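You operate a simulated robot arm through the tools that you are given. There is no shell and no other tool.

You run a simulated robot arm. Do the job below in one go: nothing can be reset, and whatever is moved stays where it is left.

JOB
Unlock the grey case and set out both power banks.
Fine: turn the lock dial to the number on the lock code card and free the latch; the teal power bank goes in the green bay, the white one in the purple bay; the lid stays open. Set down upright: what you pick out.

The check looks at the end state, three seconds after you hand in, the way a careful person would. Anything else that was tipped, shoved, dropped, spilled or broken makes it a failure. Lids that push on must go on centred and level and be pressed home; caps that screw on are set level and turned clockwise until they are tight.

ROBOT AND FRAMES
A 6-joint arm with a fingered hand, fixed in place. Base frame: the origin is on the floor under the middle of its stand, x ahead of it, y to its left, z up. Readings come in m, rad, newtons and seconds.
With the tool pointing down near the work surface it reaches from about 0.32 to 0.82 m from the base axis. Its first joint turns from -2.897 to 2.897 rad. Payload 4 kg.
The tool frame sits at the grasp point between the pads (the TCP): z along the fingers, y along the line on which they close. The tips reach 0.026 m beyond it. The gripper opens to 0.132 m; its body begins 0.073 m behind the TCP. The gripper is a hand of 5 fingers: y runs from the thumb to the fingers, the wrist lies at [0, 0, -0.239] in the tool frame, and closing takes about 1.5 s.
Orientation is that of the tool frame in the base frame, as a unit quaternion [x, y, z, w]. With the fingers straight down and closing along the base's y, the tool's x points along the base's -x, its y along +y and its z along -z.

CONTROLS
- The arm moves only by the tool jog_arm. Its argument "plan" is one flat list of numbers, 6 for each row, row after row: the shift along the base's x, y, z in mm, then the turn, a rotation vector about the base's x, y, z in rad. In form: [dx, dy, dz, rx, ry, rz, dx, dy, dz, rx, ry, rz, ...]. A call has 1 to 20 rows; each row shifts and turns the commanded pose from where the row before left it. "fingers" is the closure, from 0 (fully open) to 1 (shut), set as the call begins (left out, the last holds). Each row takes 0.2 s and may step no farther than 0.05 m and 0.15 rad from the row before; otherwise, or with a gripper value out of range, the whole call is refused. A pose out of reach is approached as far as the arm can. The call stops where the force on the tool passes 90 N (or 10 N more than at its start, if that is more) or the arm is blocked; 0.2 s more then pass. The fingers move at their own pace (about 0.045 m/s each) and stop on an object; they squeeze with about 33 N. The grip force told is the motor's: it shows also when the fingers shut on nothing. Time passes only in rows, and 0.2 s behind the last, so rows that do not move let the fingers close. The reply holds the time, the measured pose of the TCP, the force on the tool along the base axes, the opening and the grip force, in the units named above and with some noise, with the torque about the TCP (base axes, N m) and any sound that the robot's microphone picked up.
- Cameras (640 x 400 px; columns grow to the right, rows downward): "scene" is fixed at [0.049, 0.4986, 1.5801]; the picture's right is [-0.58, -0.81, 0.00], its down [-0.57, 0.40, -0.72] and it looks along [0.59, -0.42, -0.69] (base axes); focal length 334 px, centre (320, 200). "wrist" rides on the gripper at [0.085, 0.002, -0.097] in the tool frame; the picture's right is [-0.02, 1.00, 0.00], its down [-0.75, -0.02, -0.66] and it looks along [-0.66, -0.01, 0.75] (tool axes); focal length 270 px, centre (320, 200). There is no depth. A picture from a camera that has moved, and an enlarged one, comes with that camera's place and axes in the base frame and with its lens.
- grab_frame(camera): a new picture of that camera. The clock stands still meanwhile.
- curl_fingers(finger1, finger2, finger3, finger4, thumb_bend): sets how far each is bent, from 0 (flat) to 100 (curled in); at 30 the hand is open as for a grip, at 70 the pads meet at the TCP. One left out holds its place. A second passes; each finger stops where it meets its share of the squeeze, and holds until it gets a number again. A gripper value or a shape takes the hand back. It gives what a move gives, with no picture; readings hold the bend of each and the force on the fingers (four entries, about 0 where the hand has none), thumb and palm.
- set_grasp(shape): the hand has 5 fingers and takes this shape, open, in about a second: jaw (thumb against the fingers, like two jaws); tri (thumb and two fingers); tip (a fingertip pinch); poke (one finger out to press); point (the index stretched); flat (the hand flat); cup (the hand cupped); fist (a fist). The gripper value then closes the fingers along that shape, each until it touches; the sizes above hold for jaw. It gives what a move gives, with no picture.
- zoom(camera, box): a new picture of the part [left, top, right, bottom] of that camera's present view, enlarged. The clock stands still meanwhile.
- close_job(): hands the job in; it is judged then, once.

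Places have to be worked out from the pictures, the camera data and where the tool is seen. Open the gripper and draw the arm clear of the work before you hand the job in, unless the task says otherwise.

The tools are called as name(argument=value, ...) on one line, values as JSON. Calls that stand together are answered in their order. jog_arm: Moves the arm, as the interface text tells. Its arguments: {"type":"object","properties":{"plan":{"type":"array"},"fingers":{"type":"number"}},"required":["plan"]} The other tools are called the same way: set_grasp (shape) gives the hand a shape; curl_fingers (finger1, finger2, finger3, finger4, thumb_bend) moves the fingers one by one; grab_frame (camera) takes a picture; zoom (camera, box) takes an enlarged picture of a part of a camera's view; close_job () hands the job in.

At the start:

```text
time: 0.0
eef_pos: [0.3749, 0.2699, 1.2708]
ee_rot: [0.0, 1.0, 0.0, 0.0]
wrist_force: [-0.3, 0.4, -0.1]
wrist_torque: [0.03, -0.01, -0.03]
finger_gap: 0.1316
gripper_force: 0.1
shape: jaw
bend: [30.0, 30.0, 30.0, 30.0, 30.0]
finger forces: [0.0, 0.1, 0.0, 0.0, 0.0, 0.0]
```

scene: 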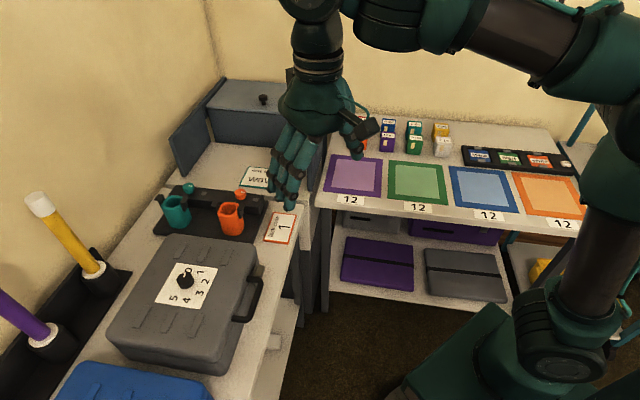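
wrist: 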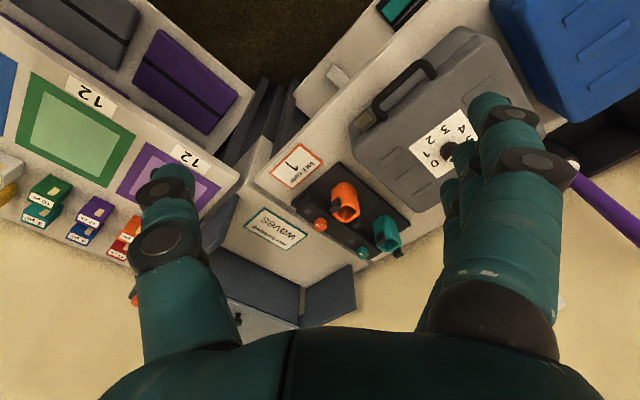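

I see a grey case with a dial on its lid, coloured bays on the other table and a card reading "1" near the case. I'll enlarge the key parts first.

zoom(camera="scene", box=[90, 220, 290, 380])

zoom(camera="scene", box=[230, 150, 330, 250])

zoom(camera="scene", box=[310, 100, 470, 230])

zoom(camera="wrist", box=[240, 130, 400, 270])

zoom(camera="wrist", box=[340, 20, 520, 220])

```text
2.50 times, centred on (190, 300) of scene
camera zoom: at [0.049, 0.4986, 1.5801], right [-0.58, -0.81, 0.0], down [-0.57, 0.4, -0.72], along [0.59, -0.42, -0.69], focal length 835 px, centre (645, -50)
```

zoom: 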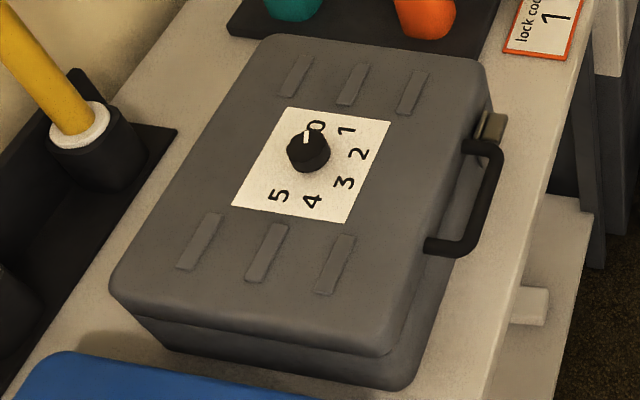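

```text
4.00 times, centred on (280, 200) of scene
camera zoom: at [0.049, 0.4986, 1.5801], right [-0.58, -0.81, 0.0], down [-0.57, 0.4, -0.72], along [0.59, -0.42, -0.69], focal length 1336 px, centre (480, 200)
```

zoom: 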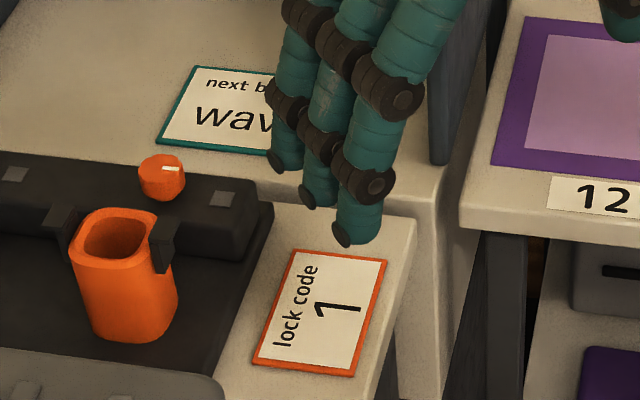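

```text
3.08 times, centred on (390, 165) of scene
camera zoom: at [0.049, 0.4986, 1.5801], right [-0.58, -0.81, 0.0], down [-0.57, 0.4, -0.72], along [0.59, -0.42, -0.69], focal length 1027 px, centre (105, 308)
```

zoom: 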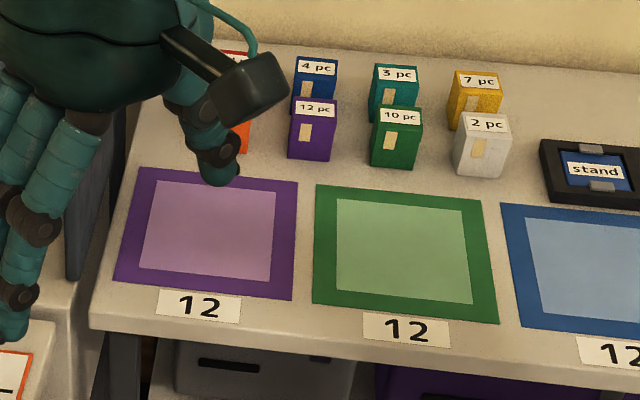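

```text
2.86 times, centred on (320, 200) of wrist
camera zoom: at [0.2915, 0.2718, 1.3676], right [0.02, 1.0, 0.0], down [0.75, -0.02, 0.66], along [0.66, -0.01, -0.75], focal length 772 px, centre (320, 200)
```

zoom: 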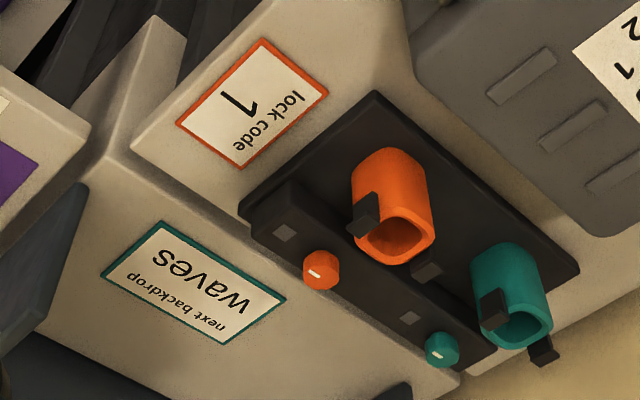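

```text
2.00 times, centred on (430, 120) of wrist
camera zoom: at [0.2915, 0.2718, 1.3676], right [0.02, 1.0, 0.0], down [0.75, -0.02, 0.66], along [0.66, -0.01, -0.75], focal length 541 px, centre (100, 360)
```

zoom: 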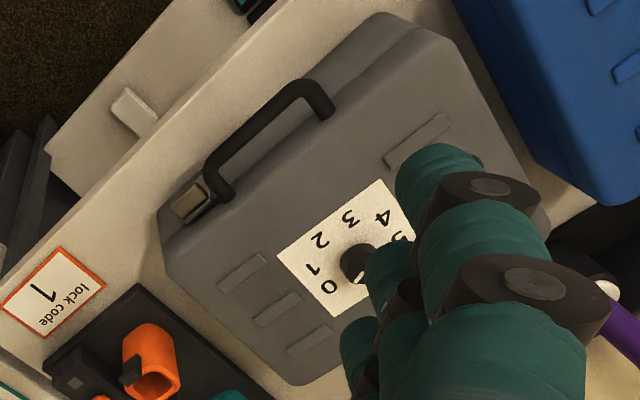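

The lock code card reads 1, the dial sits at about (0.55, 0.50, 0.945), and the case's latch/handle side faces the base. I'll yaw the hand toward the case and get a closer view with the wrist camera.

jog_arm(plan=[0, 13, -14, 0, 0, 0.148, 0, 13, -14, 0, 0, 0.148, 0, 13, -14, 0, 0, 0.148, 0, 13, -14, 0, 0, 0.148, 0, 13, -14, 0, 0, 0.148, 0, 0, 0, 0, 0, 0])

grab_frame(camera="wrist")

grab_frame(camera="scene")

```text
time: 1.4
eef_pos: [0.3756, 0.3343, 1.2003]
ee_rot: [-0.363, 0.932, 0.0, 0.0]
wrist_force: [-0.2, -0.2, -0.1]
wrist_torque: [-0.03, 0.03, -0.02]
finger_gap: 0.1319
gripper_force: 0.0
shape: jaw
bend: [30.0, 30.0, 30.0, 30.0, 30.0]
finger forces: [0.0, 0.0, 0.0, 0.1, 0.0, 0.1]
```

```text
taken
camera wrist: at [0.3122, 0.2789, 1.2976], right [-0.66, 0.75, 0.0], down [0.56, 0.5, 0.66], along [0.49, 0.43, -0.75], focal length 270 px, centre (320, 200)
```

wrist: 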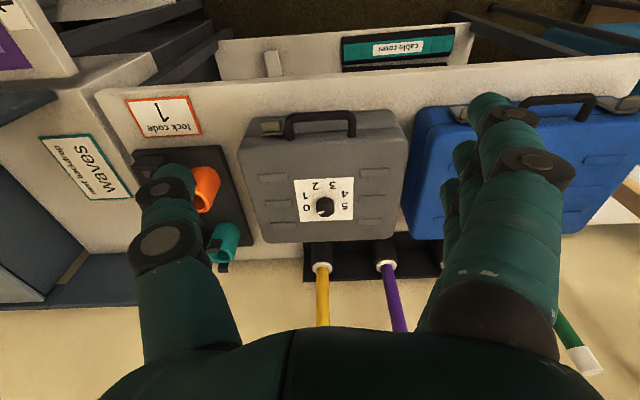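

```text
taken
```

scene: 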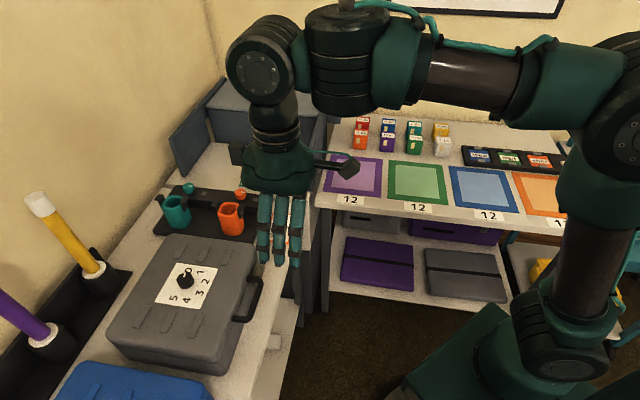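

The view is now squared to the case. I'll enlarge the dial and the latch.

zoom(camera="wrist", box=[280, 165, 370, 225])

zoom(camera="wrist", box=[230, 90, 380, 190])

zoom(camera="scene", box=[210, 240, 290, 340])

```text
6.67 times, centred on (325, 195) of wrist
camera zoom: at [0.3122, 0.2789, 1.2976], right [-0.66, 0.75, 0.0], down [0.56, 0.5, 0.66], along [0.49, 0.43, -0.75], focal length 1802 px, centre (287, 233)
```

zoom: 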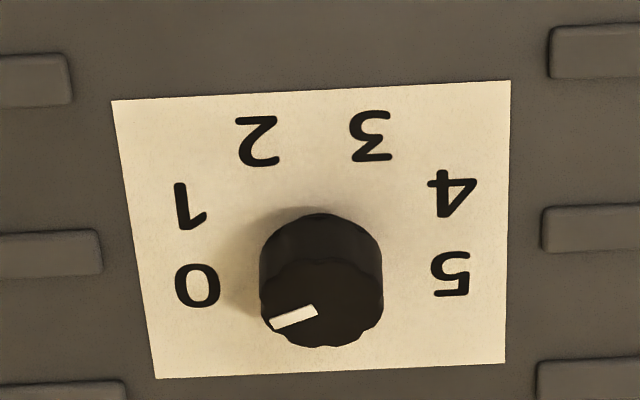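

```text
4.00 times, centred on (305, 140) of wrist
camera zoom: at [0.3122, 0.2789, 1.2976], right [-0.66, 0.75, 0.0], down [0.56, 0.5, 0.66], along [0.49, 0.43, -0.75], focal length 1081 px, centre (380, 440)
```

zoom: 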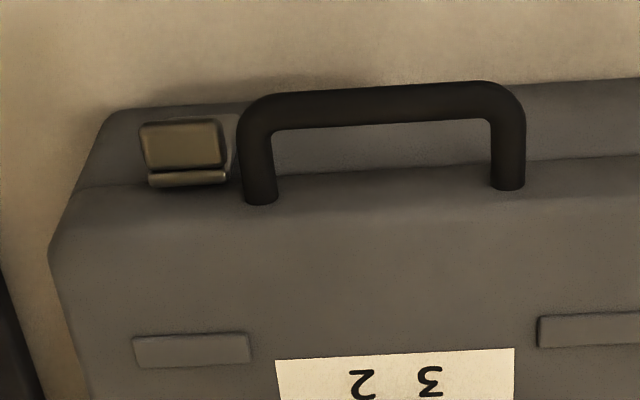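

```text
4.00 times, centred on (250, 290) of scene
camera zoom: at [0.049, 0.4986, 1.5801], right [-0.58, -0.81, 0.0], down [-0.57, 0.4, -0.72], along [0.59, -0.42, -0.69], focal length 1336 px, centre (600, -160)
```

zoom: 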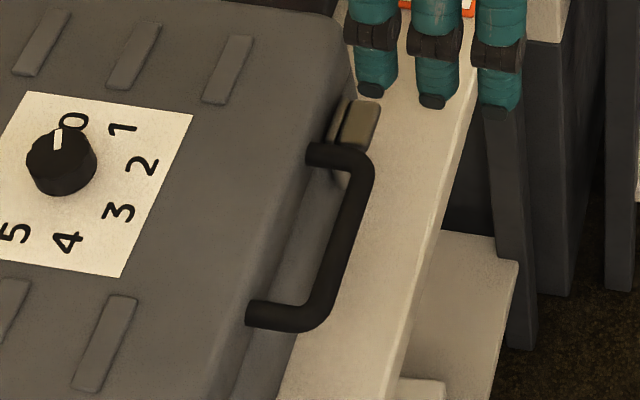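

The knob's top is at about (0.549, 0.499, 0.955), and its pointer sits at 0; number 1 is about 45° clockwise from it. The case is turned 45°, with the latch at about (0.51, 0.35, 0.90). I'll drop in for a closer look at the latch.

jog_arm(plan=[-2, -16.4, -37, 0, 0, 0.0105, -2, -16.4, -37, 0, 0, 0.0105, -2, -16.4, -37, 0, 0, 0.0105, -2, -16.4, -37, 0, 0, 0.0105, 0, 0, 0, 0, 0, 0])

grab_frame(camera="wrist")

zoom(camera="wrist", box=[220, 60, 420, 200])

```text
time: 2.6
eef_pos: [0.3687, 0.2691, 1.0493]
ee_rot: [-0.381, 0.924, 0.001, 0.0]
wrist_force: [-0.5, 0.5, -1.0]
wrist_torque: [0.01, -0.01, -0.01]
finger_gap: 0.1319
gripper_force: 0.0
shape: jaw
bend: [30.0, 30.0, 30.0, 30.0, 30.0]
finger forces: [0.1, 0.0, 0.1, 0.1, 0.0, 0.1]
```

```text
taken
camera wrist: at [0.3081, 0.2107, 1.1467], right [-0.69, 0.72, 0.0], down [0.54, 0.52, 0.66], along [0.48, 0.45, -0.75], focal length 270 px, centre (320, 200)
```

wrist: 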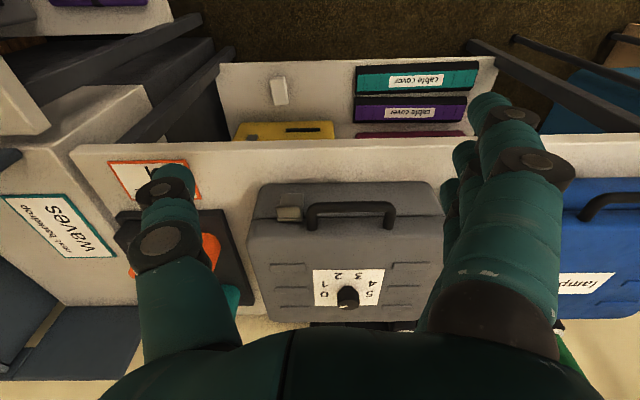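

```text
2.86 times, centred on (320, 130) of wrist
camera zoom: at [0.3081, 0.2107, 1.1467], right [-0.69, 0.72, 0.0], down [0.54, 0.52, 0.66], along [0.48, 0.45, -0.75], focal length 772 px, centre (320, 400)
```

zoom: 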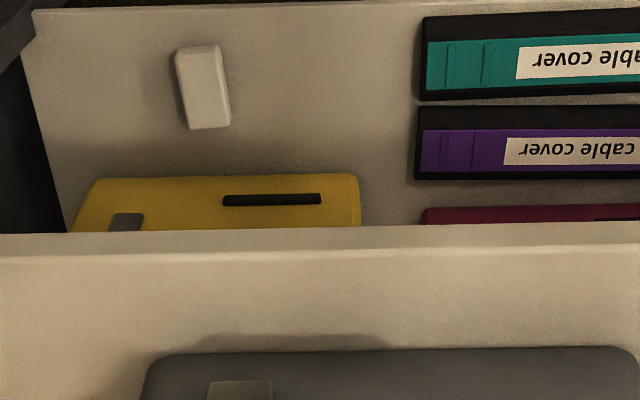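

zoom(camera="wrist", box=[240, 175, 360, 250])

zoom(camera="wrist", box=[240, 170, 450, 330])

```text
5.33 times, centred on (300, 212) of wrist
camera zoom: at [0.3081, 0.2107, 1.1467], right [-0.69, 0.72, 0.0], down [0.54, 0.52, 0.66], along [0.48, 0.45, -0.75], focal length 1442 px, centre (427, 133)
```

zoom: 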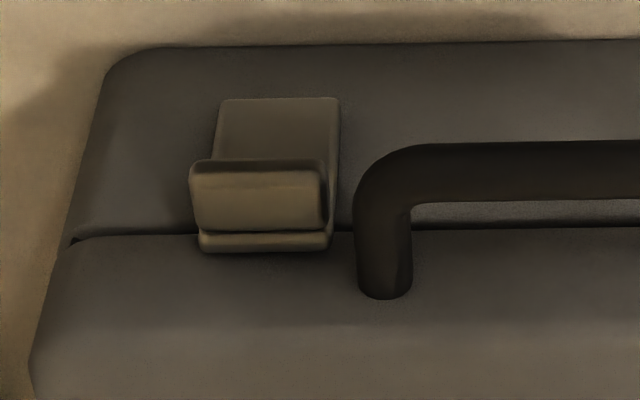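

```text
2.50 times, centred on (345, 250) of wrist
camera zoom: at [0.3081, 0.2107, 1.1467], right [-0.69, 0.72, 0.0], down [0.54, 0.52, 0.66], along [0.48, 0.45, -0.75], focal length 676 px, centre (258, 75)
```

zoom: 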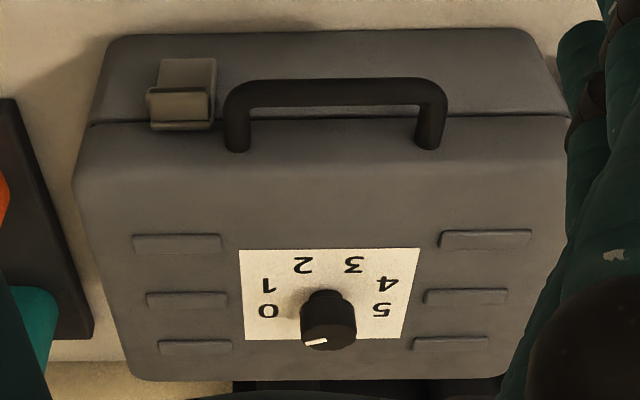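

The handle is on the lid and the latch straddles the seam. I'll pitch the hand outward by 40° to look at the latch more from the front.

jog_arm(plan=[13.2, 0.6, -12.8, 0.099, -0.099, 0, 13.2, 0.6, -12.8, 0.099, -0.099, 0, 13.2, 0.6, -12.8, 0.099, -0.099, 0, 13.2, 0.6, -12.8, 0.099, -0.099, 0, 13.2, 0.6, -12.8, 0.099, -0.099, 0, 0, 0, 0, 0, 0, 0])

grab_frame(camera="wrist")

zoom(camera="wrist", box=[230, 120, 430, 250])

```text
time: 4.0
eef_pos: [0.4354, 0.2716, 0.9878]
ee_rot: [-0.358, 0.868, 0.132, 0.317]
wrist_force: [0.3, 0.1, 0.1]
wrist_torque: [0.03, -0.03, -0.01]
finger_gap: 0.1319
gripper_force: 0.0
shape: jaw
bend: [30.0, 30.0, 30.0, 30.0, 30.0]
finger forces: [0.0, 0.0, 0.0, 0.1, 0.0, 0.0]
```

```text
taken
camera wrist: at [0.3439, 0.1833, 1.0076], right [-0.69, 0.72, 0.02], down [0.12, 0.09, 0.99], along [0.71, 0.69, -0.15], focal length 270 px, centre (320, 200)
```

wrist: 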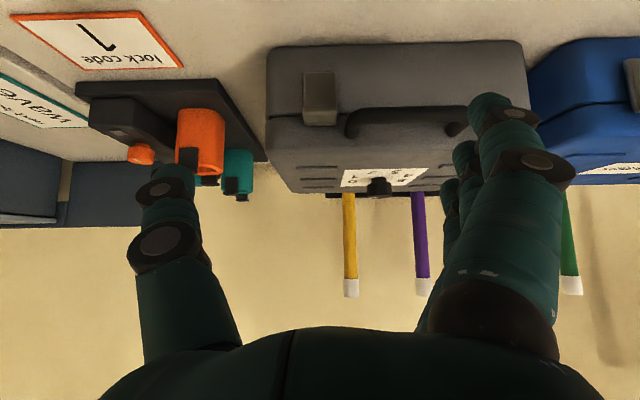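

```text
3.08 times, centred on (330, 185) of wrist
camera zoom: at [0.3439, 0.1833, 1.0076], right [-0.69, 0.72, 0.02], down [0.12, 0.09, 0.99], along [0.71, 0.69, -0.15], focal length 832 px, centre (289, 246)
```

zoom: 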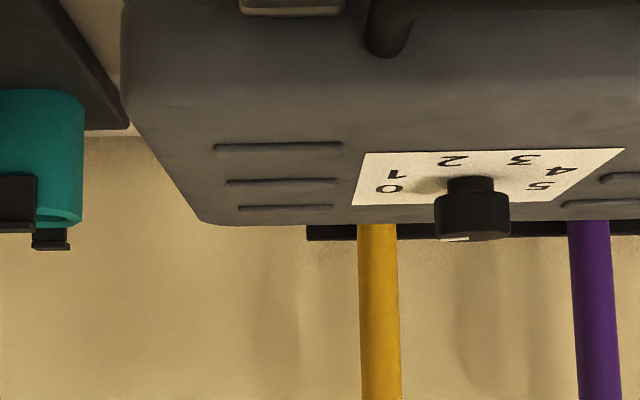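

zoom(camera="wrist", box=[260, 40, 380, 140])

zoom(camera="scene", box=[220, 240, 300, 300])

```text
4.00 times, centred on (320, 90) of wrist
camera zoom: at [0.3439, 0.1833, 1.0076], right [-0.69, 0.72, 0.02], down [0.12, 0.09, 0.99], along [0.71, 0.69, -0.15], focal length 1081 px, centre (320, 640)
```

zoom: 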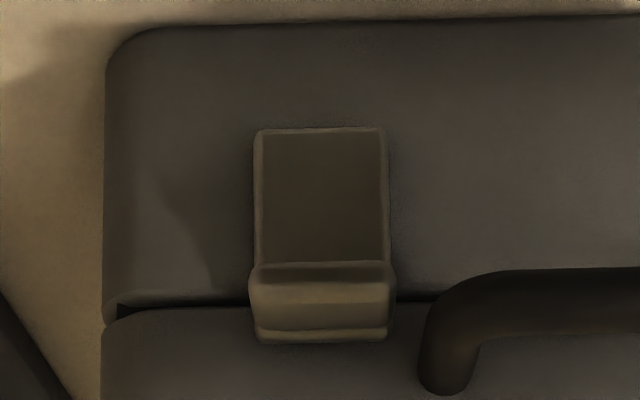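

```text
6.67 times, centred on (260, 270) of scene
camera zoom: at [0.049, 0.4986, 1.5801], right [-0.58, -0.81, 0.0], down [-0.57, 0.4, -0.72], along [0.59, -0.42, -0.69], focal length 2226 px, centre (720, -267)
```

zoom: 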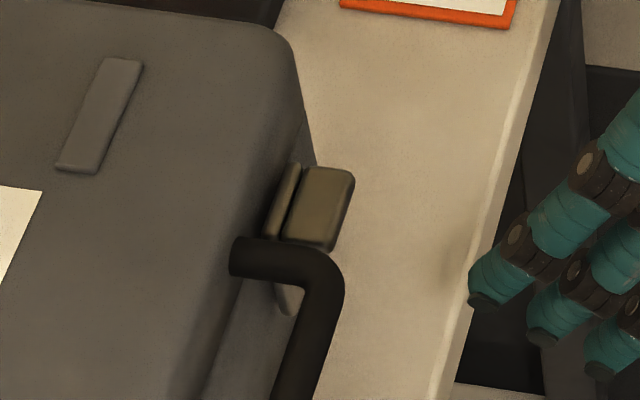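

The latch is a plate across the seam with a lip at its top (z≈0.89–0.906), and the handle belongs to the lid. The dial comes first: I'll straighten up, go above the knob, and try the three-finger shape.

jog_arm(plan=[0, 0, 20, -0.099, 0.099, 0, 0, 0, 20, -0.099, 0.099, 0, 0, 0, 20, -0.099, 0.099, 0, 0, 0, 20, -0.099, 0.099, 0, 0, 0, 20, -0.099, 0.099, 0, 18.9, 37.9, -5, 0, 0, 0, 18.9, 37.9, -5, 0, 0, 0, 18.9, 37.9, -5, 0, 0, 0, 18.9, 37.9, -5, 0, 0, 0, 18.9, 37.9, -5, 0, 0, 0, 18.9, 37.9, -5, 0, 0, 0, 0, 0, 0, 0, 0, 0])

set_grasp(shape="tri")

grab_frame(camera="wrist")

grab_frame(camera="scene")

```text
time: 6.6
eef_pos: [0.5479, 0.5005, 1.0563]
ee_rot: [-0.381, 0.925, 0.0, 0.0]
wrist_force: [0.0, -0.2, 0.1]
wrist_torque: [0.01, 0.01, -0.01]
finger_gap: 0.1319
gripper_force: 0.0
shape: jaw
bend: [30.0, 30.0, 30.0, 30.0, 30.0]
finger forces: [0.0, 0.0, 0.0, 0.0, 0.1, 0.0]
```

```text
time: 7.5
eef_pos: [0.5472, 0.5011, 1.0565]
ee_rot: [-0.381, 0.924, 0.0, 0.001]
wrist_force: [0.4, 0.9, -0.1]
wrist_torque: [0.02, 0.03, 0.01]
finger_gap: 0.1317
gripper_force: 0.0
shape: tri
bend: [0.0, 30.0, 30.0, 0.0, 30.0]
finger forces: [0.1, 0.1, 0.1, 0.1, 0.0, 0.0]
```

```text
taken
camera wrist: at [0.4867, 0.4416, 1.1539], right [-0.69, 0.72, 0.0], down [0.54, 0.52, 0.66], along [0.48, 0.45, -0.75], focal length 270 px, centre (320, 200)
```

wrist: 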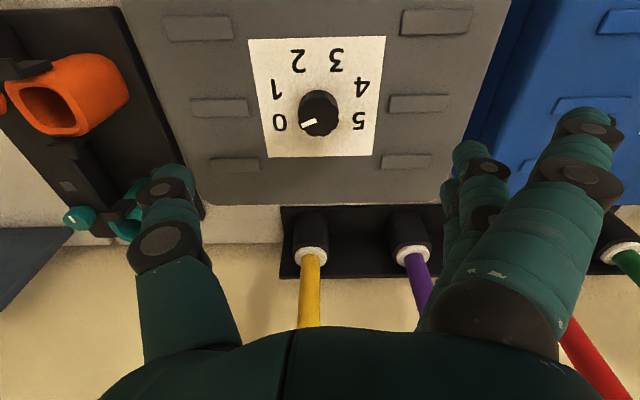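

```text
taken
```

scene: 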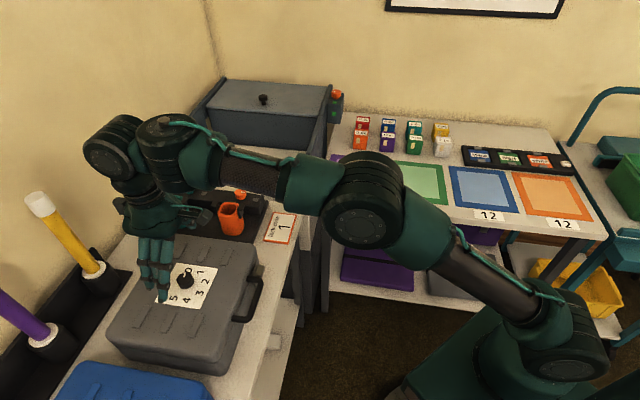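

zoom(camera="wrist", box=[240, 30, 400, 170])

set_grasp(shape="jaw")

grab_frame(camera="wrist")

```text
2.86 times, centred on (320, 100) of wrist
camera zoom: at [0.4867, 0.4416, 1.1539], right [-0.69, 0.72, 0.0], down [0.54, 0.52, 0.66], along [0.48, 0.45, -0.75], focal length 772 px, centre (320, 486)
```

zoom: 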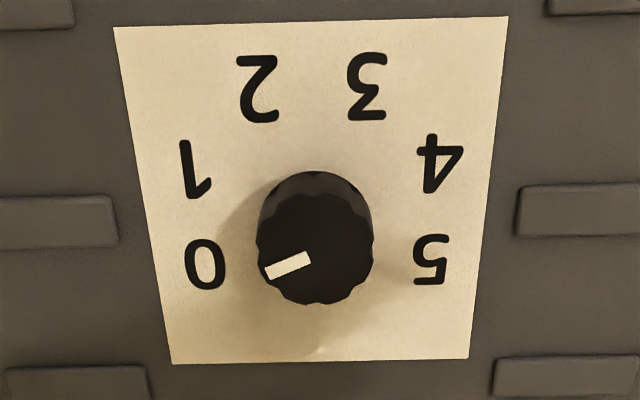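

```text
time: 8.4
eef_pos: [0.5484, 0.4987, 1.0569]
ee_rot: [-0.381, 0.924, 0.0, 0.0]
wrist_force: [-0.3, 0.7, -0.1]
wrist_torque: [0.01, -0.02, -0.04]
finger_gap: 0.1318
gripper_force: 0.1
shape: jaw
bend: [30.0, 30.0, 30.0, 30.0, 30.0]
finger forces: [0.1, 0.0, 0.1, 0.0, 0.1, 0.0]
```

```text
taken
camera wrist: at [0.4867, 0.4416, 1.1539], right [-0.69, 0.72, 0.0], down [0.54, 0.52, 0.66], along [0.48, 0.45, -0.75], focal length 270 px, centre (320, 200)
```

wrist: 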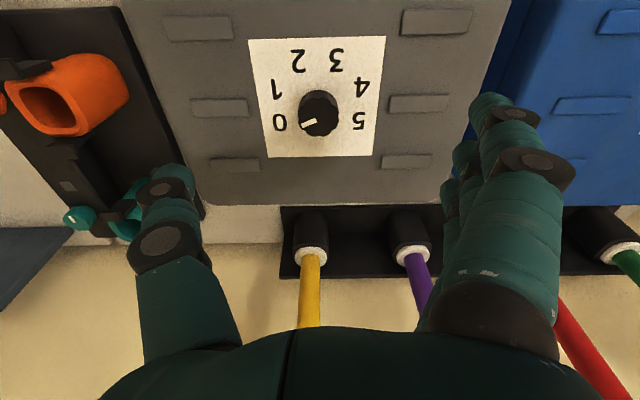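

The knob centre works out at about (0.554, 0.5045) with its top near z≈0.950, so about 7 mm forward of the tool. I'll shift over it and come down partway.

jog_arm(plan=[3, 2.5, -27, 0, 0, 0, 3, 2.5, -27, 0, 0, 0, 0, 0, -27, 0, 0, 0, 0, 0, 0, 0, 0, 0])

grab_frame(camera="wrist")

grab_frame(camera="scene")

```text
time: 9.4
eef_pos: [0.5524, 0.5067, 0.9769]
ee_rot: [-0.381, 0.924, 0.0, -0.001]
wrist_force: [-0.8, -0.3, 0.2]
wrist_torque: [0.02, 0.0, 0.01]
finger_gap: 0.1318
gripper_force: 0.0
shape: jaw
bend: [30.0, 30.0, 30.0, 30.0, 30.0]
finger forces: [0.0, 0.0, 0.0, 0.1, 0.0, 0.1]
```

```text
taken
camera wrist: at [0.4914, 0.4474, 1.0736], right [-0.69, 0.72, 0.0], down [0.54, 0.52, 0.66], along [0.48, 0.45, -0.75], focal length 270 px, centre (320, 200)
```

wrist: 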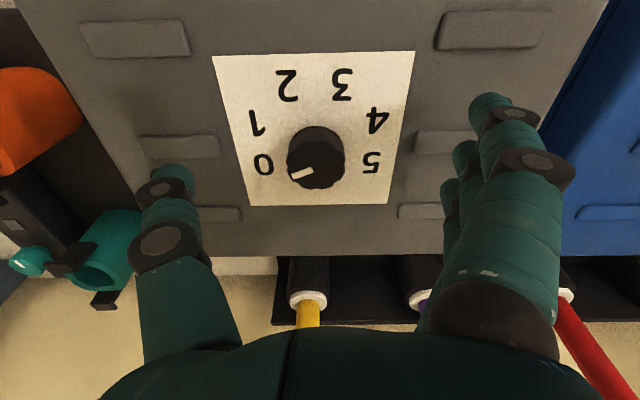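

```text
taken
```

scene: 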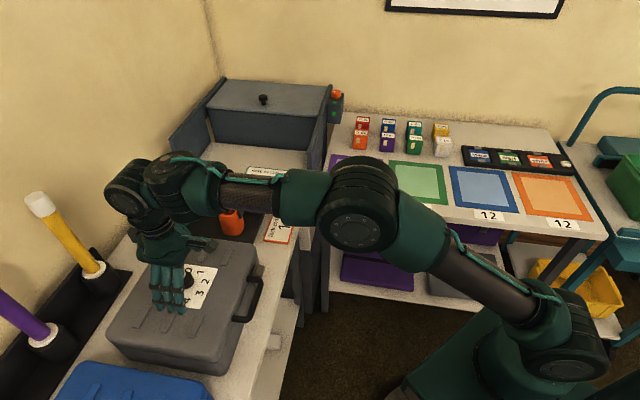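

Aligned within about 2 mm. I'll descend to bring the fingertips beside the knob cap.

jog_arm(plan=[1, -1, -6, 0, 0, 0, 0, 0, -6, 0, 0, 0, 0, 0, -6, 0, 0, 0, 0, 0, 0, 0, 0, 0])

grab_frame(camera="wrist")

zoom(camera="scene", box=[130, 220, 250, 320])

```text
time: 10.4
eef_pos: [0.5532, 0.5029, 0.96]
ee_rot: [-0.381, 0.925, 0.0, 0.0]
wrist_force: [-0.6, -0.2, 0.0]
wrist_torque: [-0.01, 0.03, 0.02]
finger_gap: 0.1317
gripper_force: 0.1
shape: jaw
bend: [30.0, 30.0, 30.0, 30.0, 30.0]
finger forces: [0.1, 0.0, 0.0, 0.1, 0.0, 0.0]
```

```text
taken
camera wrist: at [0.4928, 0.4451, 1.0568], right [-0.69, 0.72, 0.0], down [0.54, 0.52, 0.66], along [0.48, 0.45, -0.75], focal length 270 px, centre (320, 200)
```

wrist: 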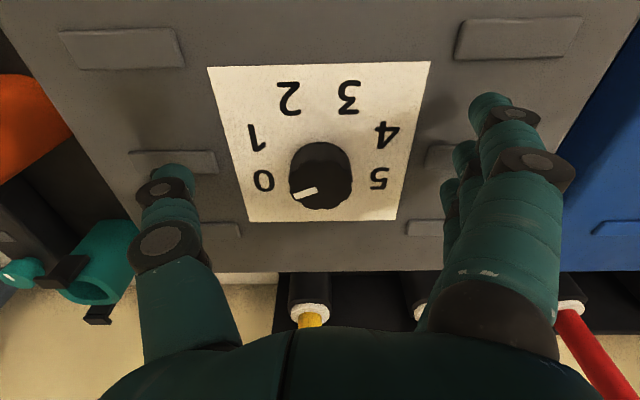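

```text
4.00 times, centred on (190, 270) of scene
camera zoom: at [0.049, 0.4986, 1.5801], right [-0.58, -0.81, 0.0], down [-0.57, 0.4, -0.72], along [0.59, -0.42, -0.69], focal length 1336 px, centre (840, -80)
```

zoom: 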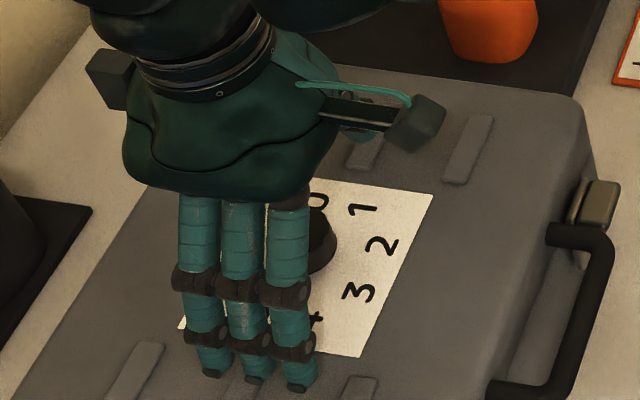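

The fingers straddle the knob without touching. I'll begin curling the two middle fingers and the thumb partway to see how they meet the knob.

curl_fingers(finger2=50, finger3=50, thumb_bend=50)

grab_frame(camera="wrist")

zoom(camera="scene", box=[130, 220, 250, 320])

```text
time: 11.4
eef_pos: [0.5536, 0.5027, 0.96]
ee_rot: [-0.382, 0.924, 0.0, 0.0]
wrist_force: [0.2, -0.3, -0.5]
wrist_torque: [-0.02, 0.0, 0.0]
finger_gap: 0.1078
gripper_force: 0.0
shape: fingers
bend: [30.0, 50.0, 50.0, 30.0, 50.0]
finger forces: [0.1, 0.1, 0.0, 0.0, 0.0, 0.0]
```

```text
taken
camera wrist: at [0.4928, 0.4452, 1.0569], right [-0.69, 0.72, 0.0], down [0.54, 0.52, 0.66], along [0.48, 0.45, -0.75], focal length 270 px, centre (320, 200)
```

wrist: 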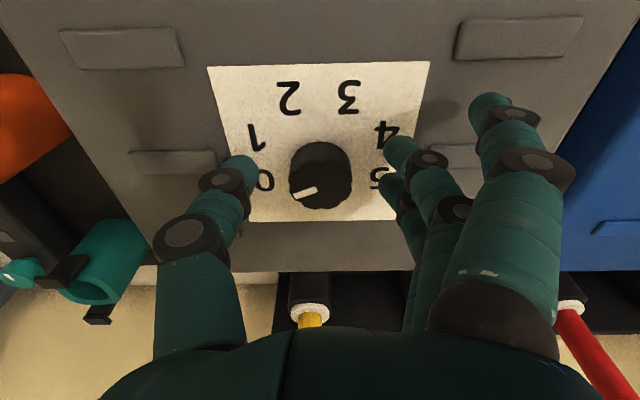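

```text
4.00 times, centred on (190, 270) of scene
camera zoom: at [0.049, 0.4986, 1.5801], right [-0.58, -0.81, 0.0], down [-0.57, 0.4, -0.72], along [0.59, -0.42, -0.69], focal length 1336 px, centre (840, -80)
```

zoom: 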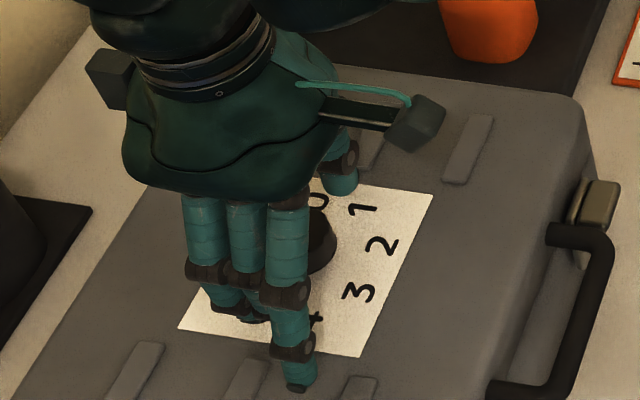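

Fingers 2 and 3 and the thumb straddle the knob nicely. I'll close them onto it.

curl_fingers(finger2=72, finger3=72, thumb_bend=72)

grab_frame(camera="wrist")

```text
time: 12.4
eef_pos: [0.5541, 0.5035, 0.9602]
ee_rot: [-0.381, 0.925, 0.0, 0.0]
wrist_force: [-1.8, 0.4, -5.6]
wrist_torque: [0.06, 0.02, -0.01]
finger_gap: 0.0889
gripper_force: 14.5
shape: fingers
bend: [30.0, 66.0, 64.0, 30.0, 65.0]
finger forces: [0.1, 6.5, 8.6, 0.0, 13.5, 0.1]
```

```text
taken
camera wrist: at [0.4928, 0.4453, 1.0567], right [-0.69, 0.72, 0.0], down [0.54, 0.52, 0.66], along [0.48, 0.45, -0.75], focal length 270 px, centre (320, 200)
```

wrist: 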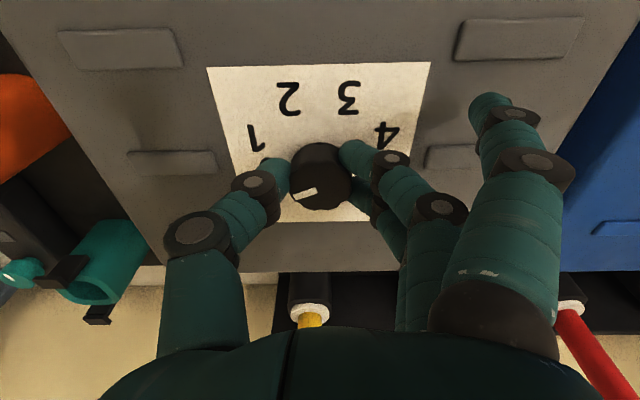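

The thumb and two fingers have the knob with about 14 N. I'll turn clockwise by 0.39 rad first and check that the knob follows.

jog_arm(plan=[0, 0, 0, 0, 0, -0.065, 0, 0, 0, 0, 0, -0.065, 0, 0, 0, 0, 0, -0.065, 0, 0, 0, 0, 0, -0.065, 0, 0, 0, 0, 0, -0.065, 0, 0, 0, 0, 0, -0.065])

grab_frame(camera="wrist")

```text
time: 13.8
eef_pos: [0.5524, 0.504, 0.9602]
ee_rot: [-0.195, 0.981, 0.0, 0.0]
wrist_force: [-5.6, 4.6, -5.0]
wrist_torque: [0.16, 0.14, 0.02]
finger_gap: 0.0879
gripper_force: 14.2
shape: fingers
bend: [30.0, 66.0, 64.0, 30.0, 66.0]
finger forces: [0.1, 8.4, 8.9, 0.0, 11.0, 0.0]
```

```text
taken
camera wrist: at [0.4752, 0.473, 1.0567], right [-0.36, 0.93, 0.0], down [0.7, 0.27, 0.66], along [0.61, 0.24, -0.75], focal length 270 px, centre (320, 200)
```

wrist: 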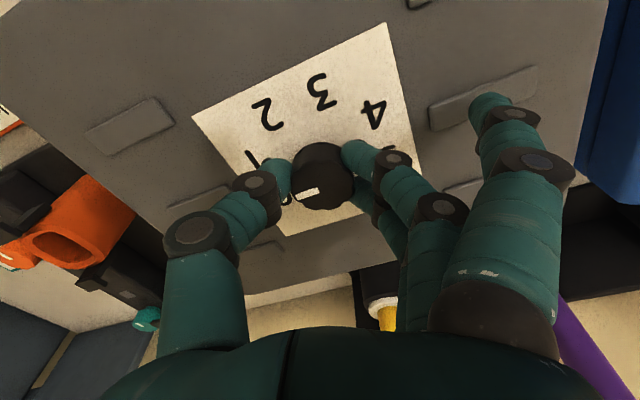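

The pointer keeps its place in the hand's view, so the knob is turning with the hand. I'll turn the remaining 0.39 rad or so.

jog_arm(plan=[0, 0, 0, 0, 0, -0.065, 0, 0, 0, 0, 0, -0.065, 0, 0, 0, 0, 0, -0.065, 0, 0, 0, 0, 0, -0.065, 0, 0, 0, 0, 0, -0.065, 0, 0, 0, 0, 0, -0.06])

grab_frame(camera="wrist")

zoom(camera="wrist", box=[200, 60, 440, 240])

```text
time: 15.2
eef_pos: [0.5539, 0.505, 0.9606]
ee_rot: [-0.003, 1.0, 0.001, 0.0]
wrist_force: [-11.3, 5.9, -3.2]
wrist_torque: [0.21, 0.26, 0.04]
finger_gap: 0.0878
gripper_force: 15.3
shape: fingers
bend: [30.0, 66.0, 64.0, 30.0, 66.0]
finger forces: [0.0, 10.8, 8.2, 0.0, 11.3, 0.1]
```

```text
taken
camera wrist: at [0.4695, 0.5054, 1.057], right [0.01, 1.0, 0.0], down [0.75, -0.01, 0.66], along [0.66, -0.01, -0.75], focal length 270 px, centre (320, 200)
```

wrist: 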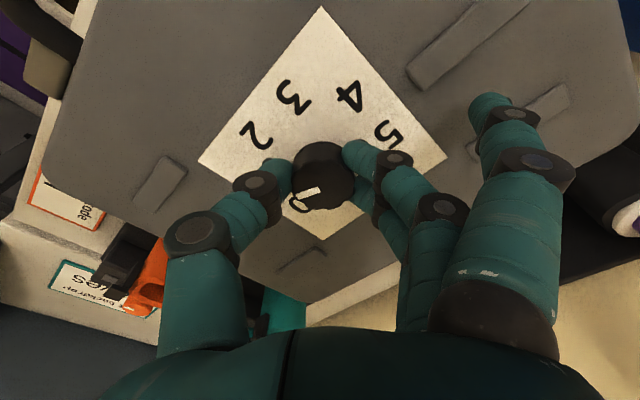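

```text
2.22 times, centred on (320, 150) of wrist
camera zoom: at [0.4695, 0.5054, 1.057], right [0.01, 1.0, 0.0], down [0.75, -0.01, 0.66], along [0.66, -0.01, -0.75], focal length 601 px, centre (320, 311)
```

zoom: 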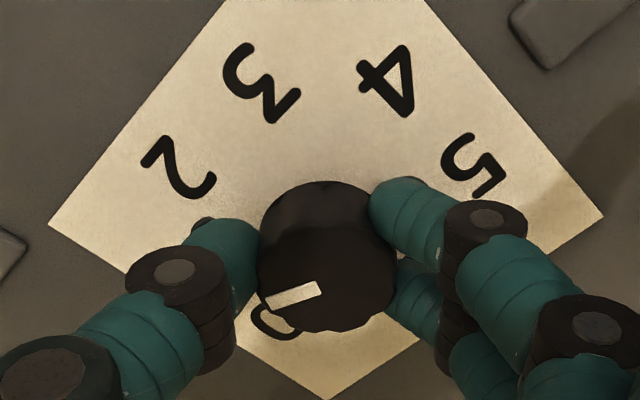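

The hand has turned 44.5° and the pointer went with it. I'll release the knob and rise to verify the pointer against the "1".

curl_fingers(finger2=30, finger3=30, thumb_bend=30)

jog_arm(plan=[0, 0, 30, 0, 0, 0, 0, 0, 30, 0, 0, 0.13, 0, 0, 30, 0, 0, 0.13, 0, 0, 0, 0, 0, 0.13, 0, 0, 0, 0, 0, 0.13, 0, 0, 0, 0, 0, 0.13, 0, 0, 0, 0, 0, 0.13, 0, 0, 0, 0, 0, 0])

zoom(camera="wrist", box=[240, 30, 400, 170])

grab_frame(camera="scene")

```text
time: 16.2
eef_pos: [0.5532, 0.5043, 0.9605]
ee_rot: [-0.003, 1.0, 0.0, 0.0]
wrist_force: [0.3, 0.9, -0.4]
wrist_torque: [0.04, 0.0, 0.0]
finger_gap: 0.139
gripper_force: 0.1
shape: fingers
bend: [30.0, 30.0, 30.0, 30.0, 30.0]
finger forces: [0.1, 0.1, 0.0, 0.0, 0.1, 0.1]
```

```text
time: 18.0
eef_pos: [0.5533, 0.5033, 1.0482]
ee_rot: [-0.384, 0.923, 0.0, 0.0]
wrist_force: [0.0, -0.3, 0.7]
wrist_torque: [0.01, 0.0, -0.01]
finger_gap: 0.139
gripper_force: 0.1
shape: fingers
bend: [30.0, 30.0, 30.0, 30.0, 30.0]
finger forces: [0.0, 0.1, 0.0, 0.0, 0.1, 0.0]
```

```text
2.86 times, centred on (320, 100) of wrist
camera zoom: at [0.4938, 0.4445, 1.146], right [-0.7, 0.72, 0.0], down [0.54, 0.52, 0.66], along [0.47, 0.46, -0.75], focal length 772 px, centre (320, 486)
```

zoom: 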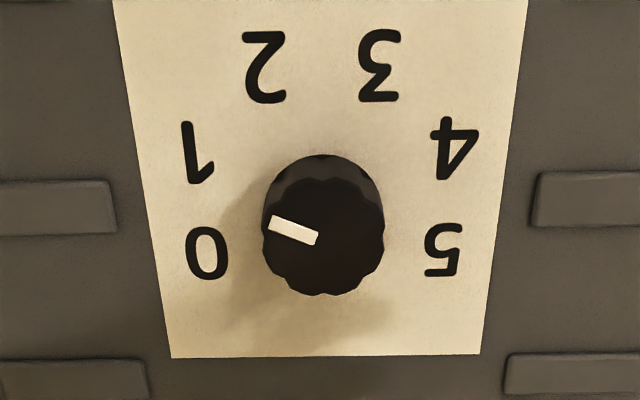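

```text
taken
```

scene: 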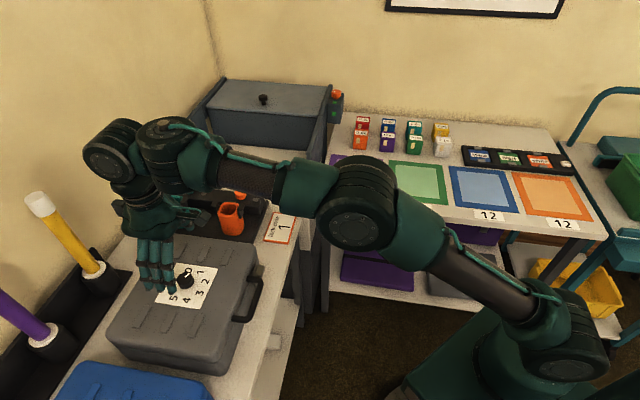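

zoom(camera="wrist", box=[295, 78, 345, 138])

zoom(camera="scene", box=[150, 255, 220, 310])

```text
6.67 times, centred on (320, 108) of wrist
camera zoom: at [0.4938, 0.4445, 1.146], right [-0.7, 0.72, 0.0], down [0.54, 0.52, 0.66], along [0.47, 0.46, -0.75], focal length 1802 px, centre (320, 813)
```

zoom: 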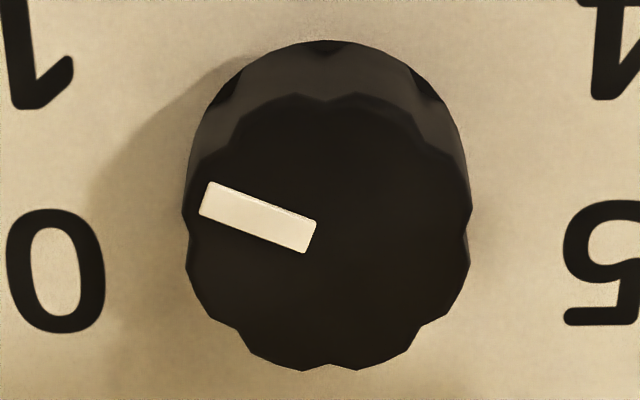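

```text
7.27 times, centred on (185, 282) of scene
camera zoom: at [0.049, 0.4986, 1.5801], right [-0.58, -0.81, 0.0], down [-0.57, 0.4, -0.72], along [0.59, -0.42, -0.69], focal length 2428 px, centre (1302, -400)
```

zoom: 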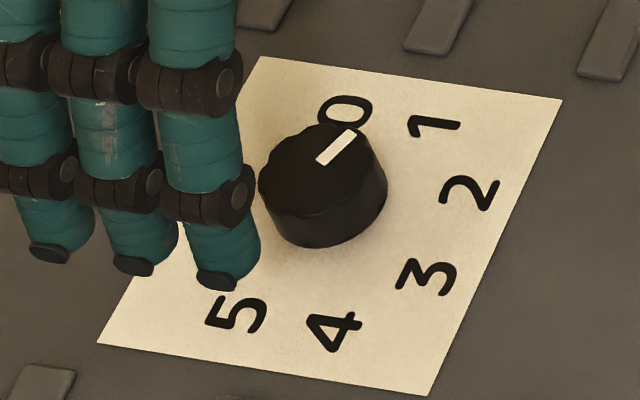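

The close-up puts the pointer at about 21–25° on the "1" side where "1" sits at 22.5°, so the dial is on 1. Next I'll back off toward the latch and take the poke shape to see where its fingertip is.

jog_arm(plan=[-19.7, -38.5, 5, 0, 0, 0, -19.7, -38.5, 0, 0, 0, 0, -19.7, -38.5, 0, 0, 0, 0, -19.7, -38.5, 0, 0, 0, 0, -19.7, -38.5, 0, 0, 0, 0, -19.7, -38.5, 0, 0, 0, 0, 0, 0, 0, 0, 0, 0])

set_grasp(shape="poke")

grab_frame(camera="wrist")

grab_frame(camera="scene")

```text
time: 19.6
eef_pos: [0.4343, 0.2727, 1.0556]
ee_rot: [-0.384, 0.923, 0.0, 0.0]
wrist_force: [-0.3, -0.3, -0.8]
wrist_torque: [-0.01, -0.01, 0.0]
finger_gap: 0.1389
gripper_force: 0.0
shape: fingers
bend: [30.0, 30.0, 30.0, 30.0, 30.0]
finger forces: [0.0, 0.0, 0.0, 0.1, 0.0, 0.0]
```

```text
time: 20.5
eef_pos: [0.435, 0.273, 1.0553]
ee_rot: [-0.384, 0.923, -0.001, 0.001]
wrist_force: [-0.4, -0.1, -0.2]
wrist_torque: [0.02, 0.04, -0.01]
finger_gap: 0.0
gripper_force: 0.1
shape: poke
bend: [100.0, 100.0, 100.0, 100.0, 47.0]
finger forces: [0.1, 0.0, 0.0, 0.0, 0.0, 0.0]
```

```text
taken
camera wrist: at [0.3745, 0.2145, 1.1526], right [-0.69, 0.72, 0.0], down [0.54, 0.52, 0.66], along [0.47, 0.46, -0.75], focal length 270 px, centre (320, 200)
```

wrist: 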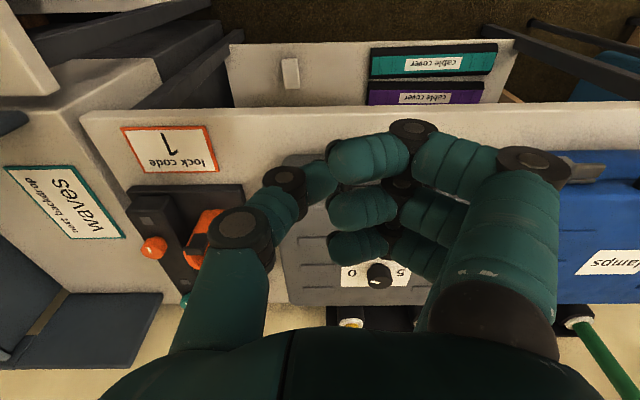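

```text
taken
```

scene: 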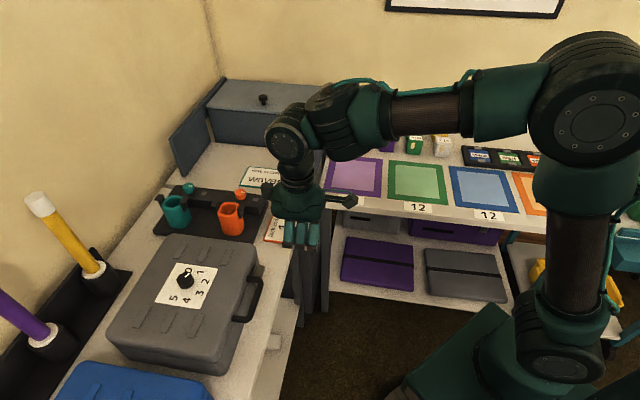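

In "poke" all the fingers curl and only the thumb stays partly out. I'll try "point" instead, which should leave the index finger extended.

set_grasp(shape="point")

grab_frame(camera="wrist")

zoom(camera="scene", box=[220, 150, 340, 270])

```text
time: 21.4
eef_pos: [0.4353, 0.2726, 1.0541]
ee_rot: [-0.384, 0.923, 0.001, 0.0]
wrist_force: [-0.2, -0.3, 0.0]
wrist_torque: [-0.01, 0.03, 0.0]
finger_gap: 0.1262
gripper_force: 0.0
shape: point
bend: [28.0, 100.0, 100.0, 100.0, 55.0]
finger forces: [0.0, 0.0, 0.0, 0.0, 0.0, 0.1]
```

```text
taken
camera wrist: at [0.3745, 0.2145, 1.1526], right [-0.69, 0.72, 0.0], down [0.54, 0.52, 0.66], along [0.47, 0.46, -0.75], focal length 270 px, centre (320, 200)
```

wrist: 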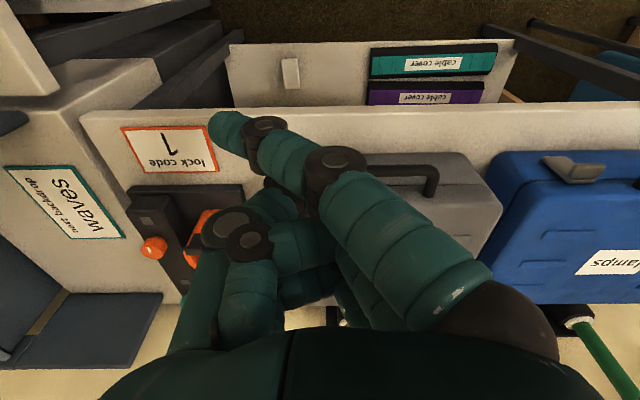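

```text
3.33 times, centred on (280, 210) of scene
camera zoom: at [0.049, 0.4986, 1.5801], right [-0.58, -0.81, 0.0], down [-0.57, 0.4, -0.72], along [0.59, -0.42, -0.69], focal length 1113 px, centre (453, 167)
```

zoom: 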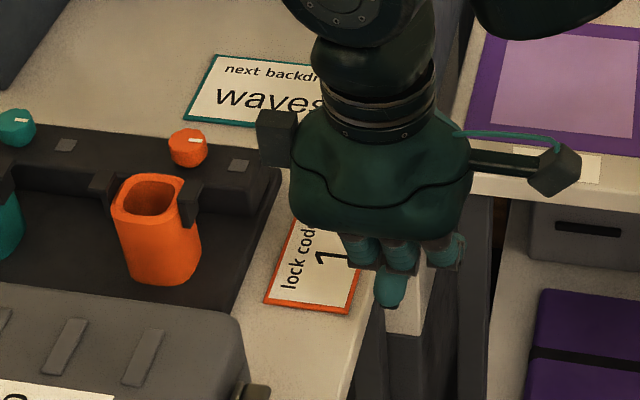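

The pointing index runs off diagonally, which isn't handy. I'll set my own pressing shape: only finger 1 half-bent, the others curled away.

set_grasp(shape="jaw")

curl_fingers(finger1=50, finger2=100, finger3=100, finger4=100, thumb_bend=30)

grab_frame(camera="wrist")

zoom(camera="scene", box=[220, 150, 340, 270])

```text
time: 22.3
eef_pos: [0.4343, 0.2741, 1.0556]
ee_rot: [-0.384, 0.923, 0.001, 0.0]
wrist_force: [0.2, 0.1, 0.2]
wrist_torque: [0.0, -0.03, 0.02]
finger_gap: 0.1319
gripper_force: 0.2
shape: jaw
bend: [30.0, 30.0, 30.0, 30.0, 30.0]
finger forces: [0.0, 0.0, 0.0, 0.0, 0.0, 0.1]
```

```text
time: 23.3
eef_pos: [0.4342, 0.2744, 1.0551]
ee_rot: [-0.383, 0.924, 0.0, 0.0]
wrist_force: [0.1, 0.8, 0.0]
wrist_torque: [-0.02, -0.01, -0.01]
finger_gap: 0.1066
gripper_force: 0.2
shape: fingers
bend: [50.0, 100.0, 100.0, 100.0, 30.0]
finger forces: [0.0, 0.0, 0.0, 0.0, 0.0, 0.0]
```

```text
taken
camera wrist: at [0.3745, 0.2145, 1.1526], right [-0.69, 0.72, 0.0], down [0.54, 0.52, 0.66], along [0.47, 0.46, -0.75], focal length 270 px, centre (320, 200)
```

wrist: 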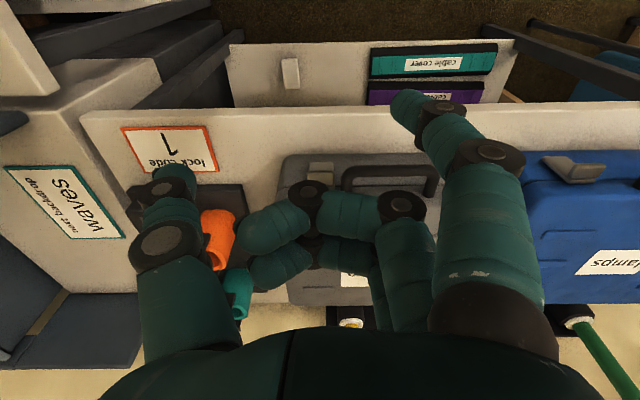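

```text
3.33 times, centred on (280, 210) of scene
camera zoom: at [0.049, 0.4986, 1.5801], right [-0.58, -0.81, 0.0], down [-0.57, 0.4, -0.72], along [0.59, -0.42, -0.69], focal length 1113 px, centre (453, 167)
```

zoom: 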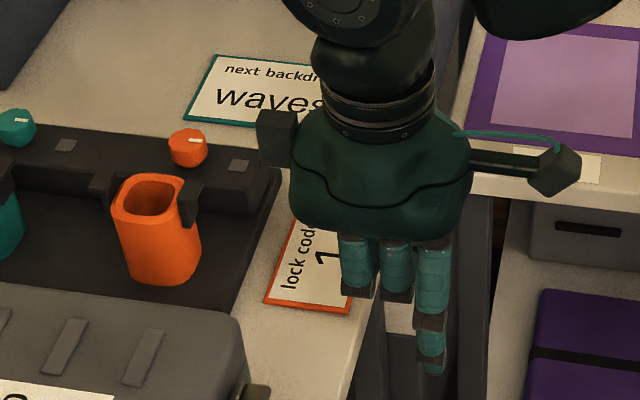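

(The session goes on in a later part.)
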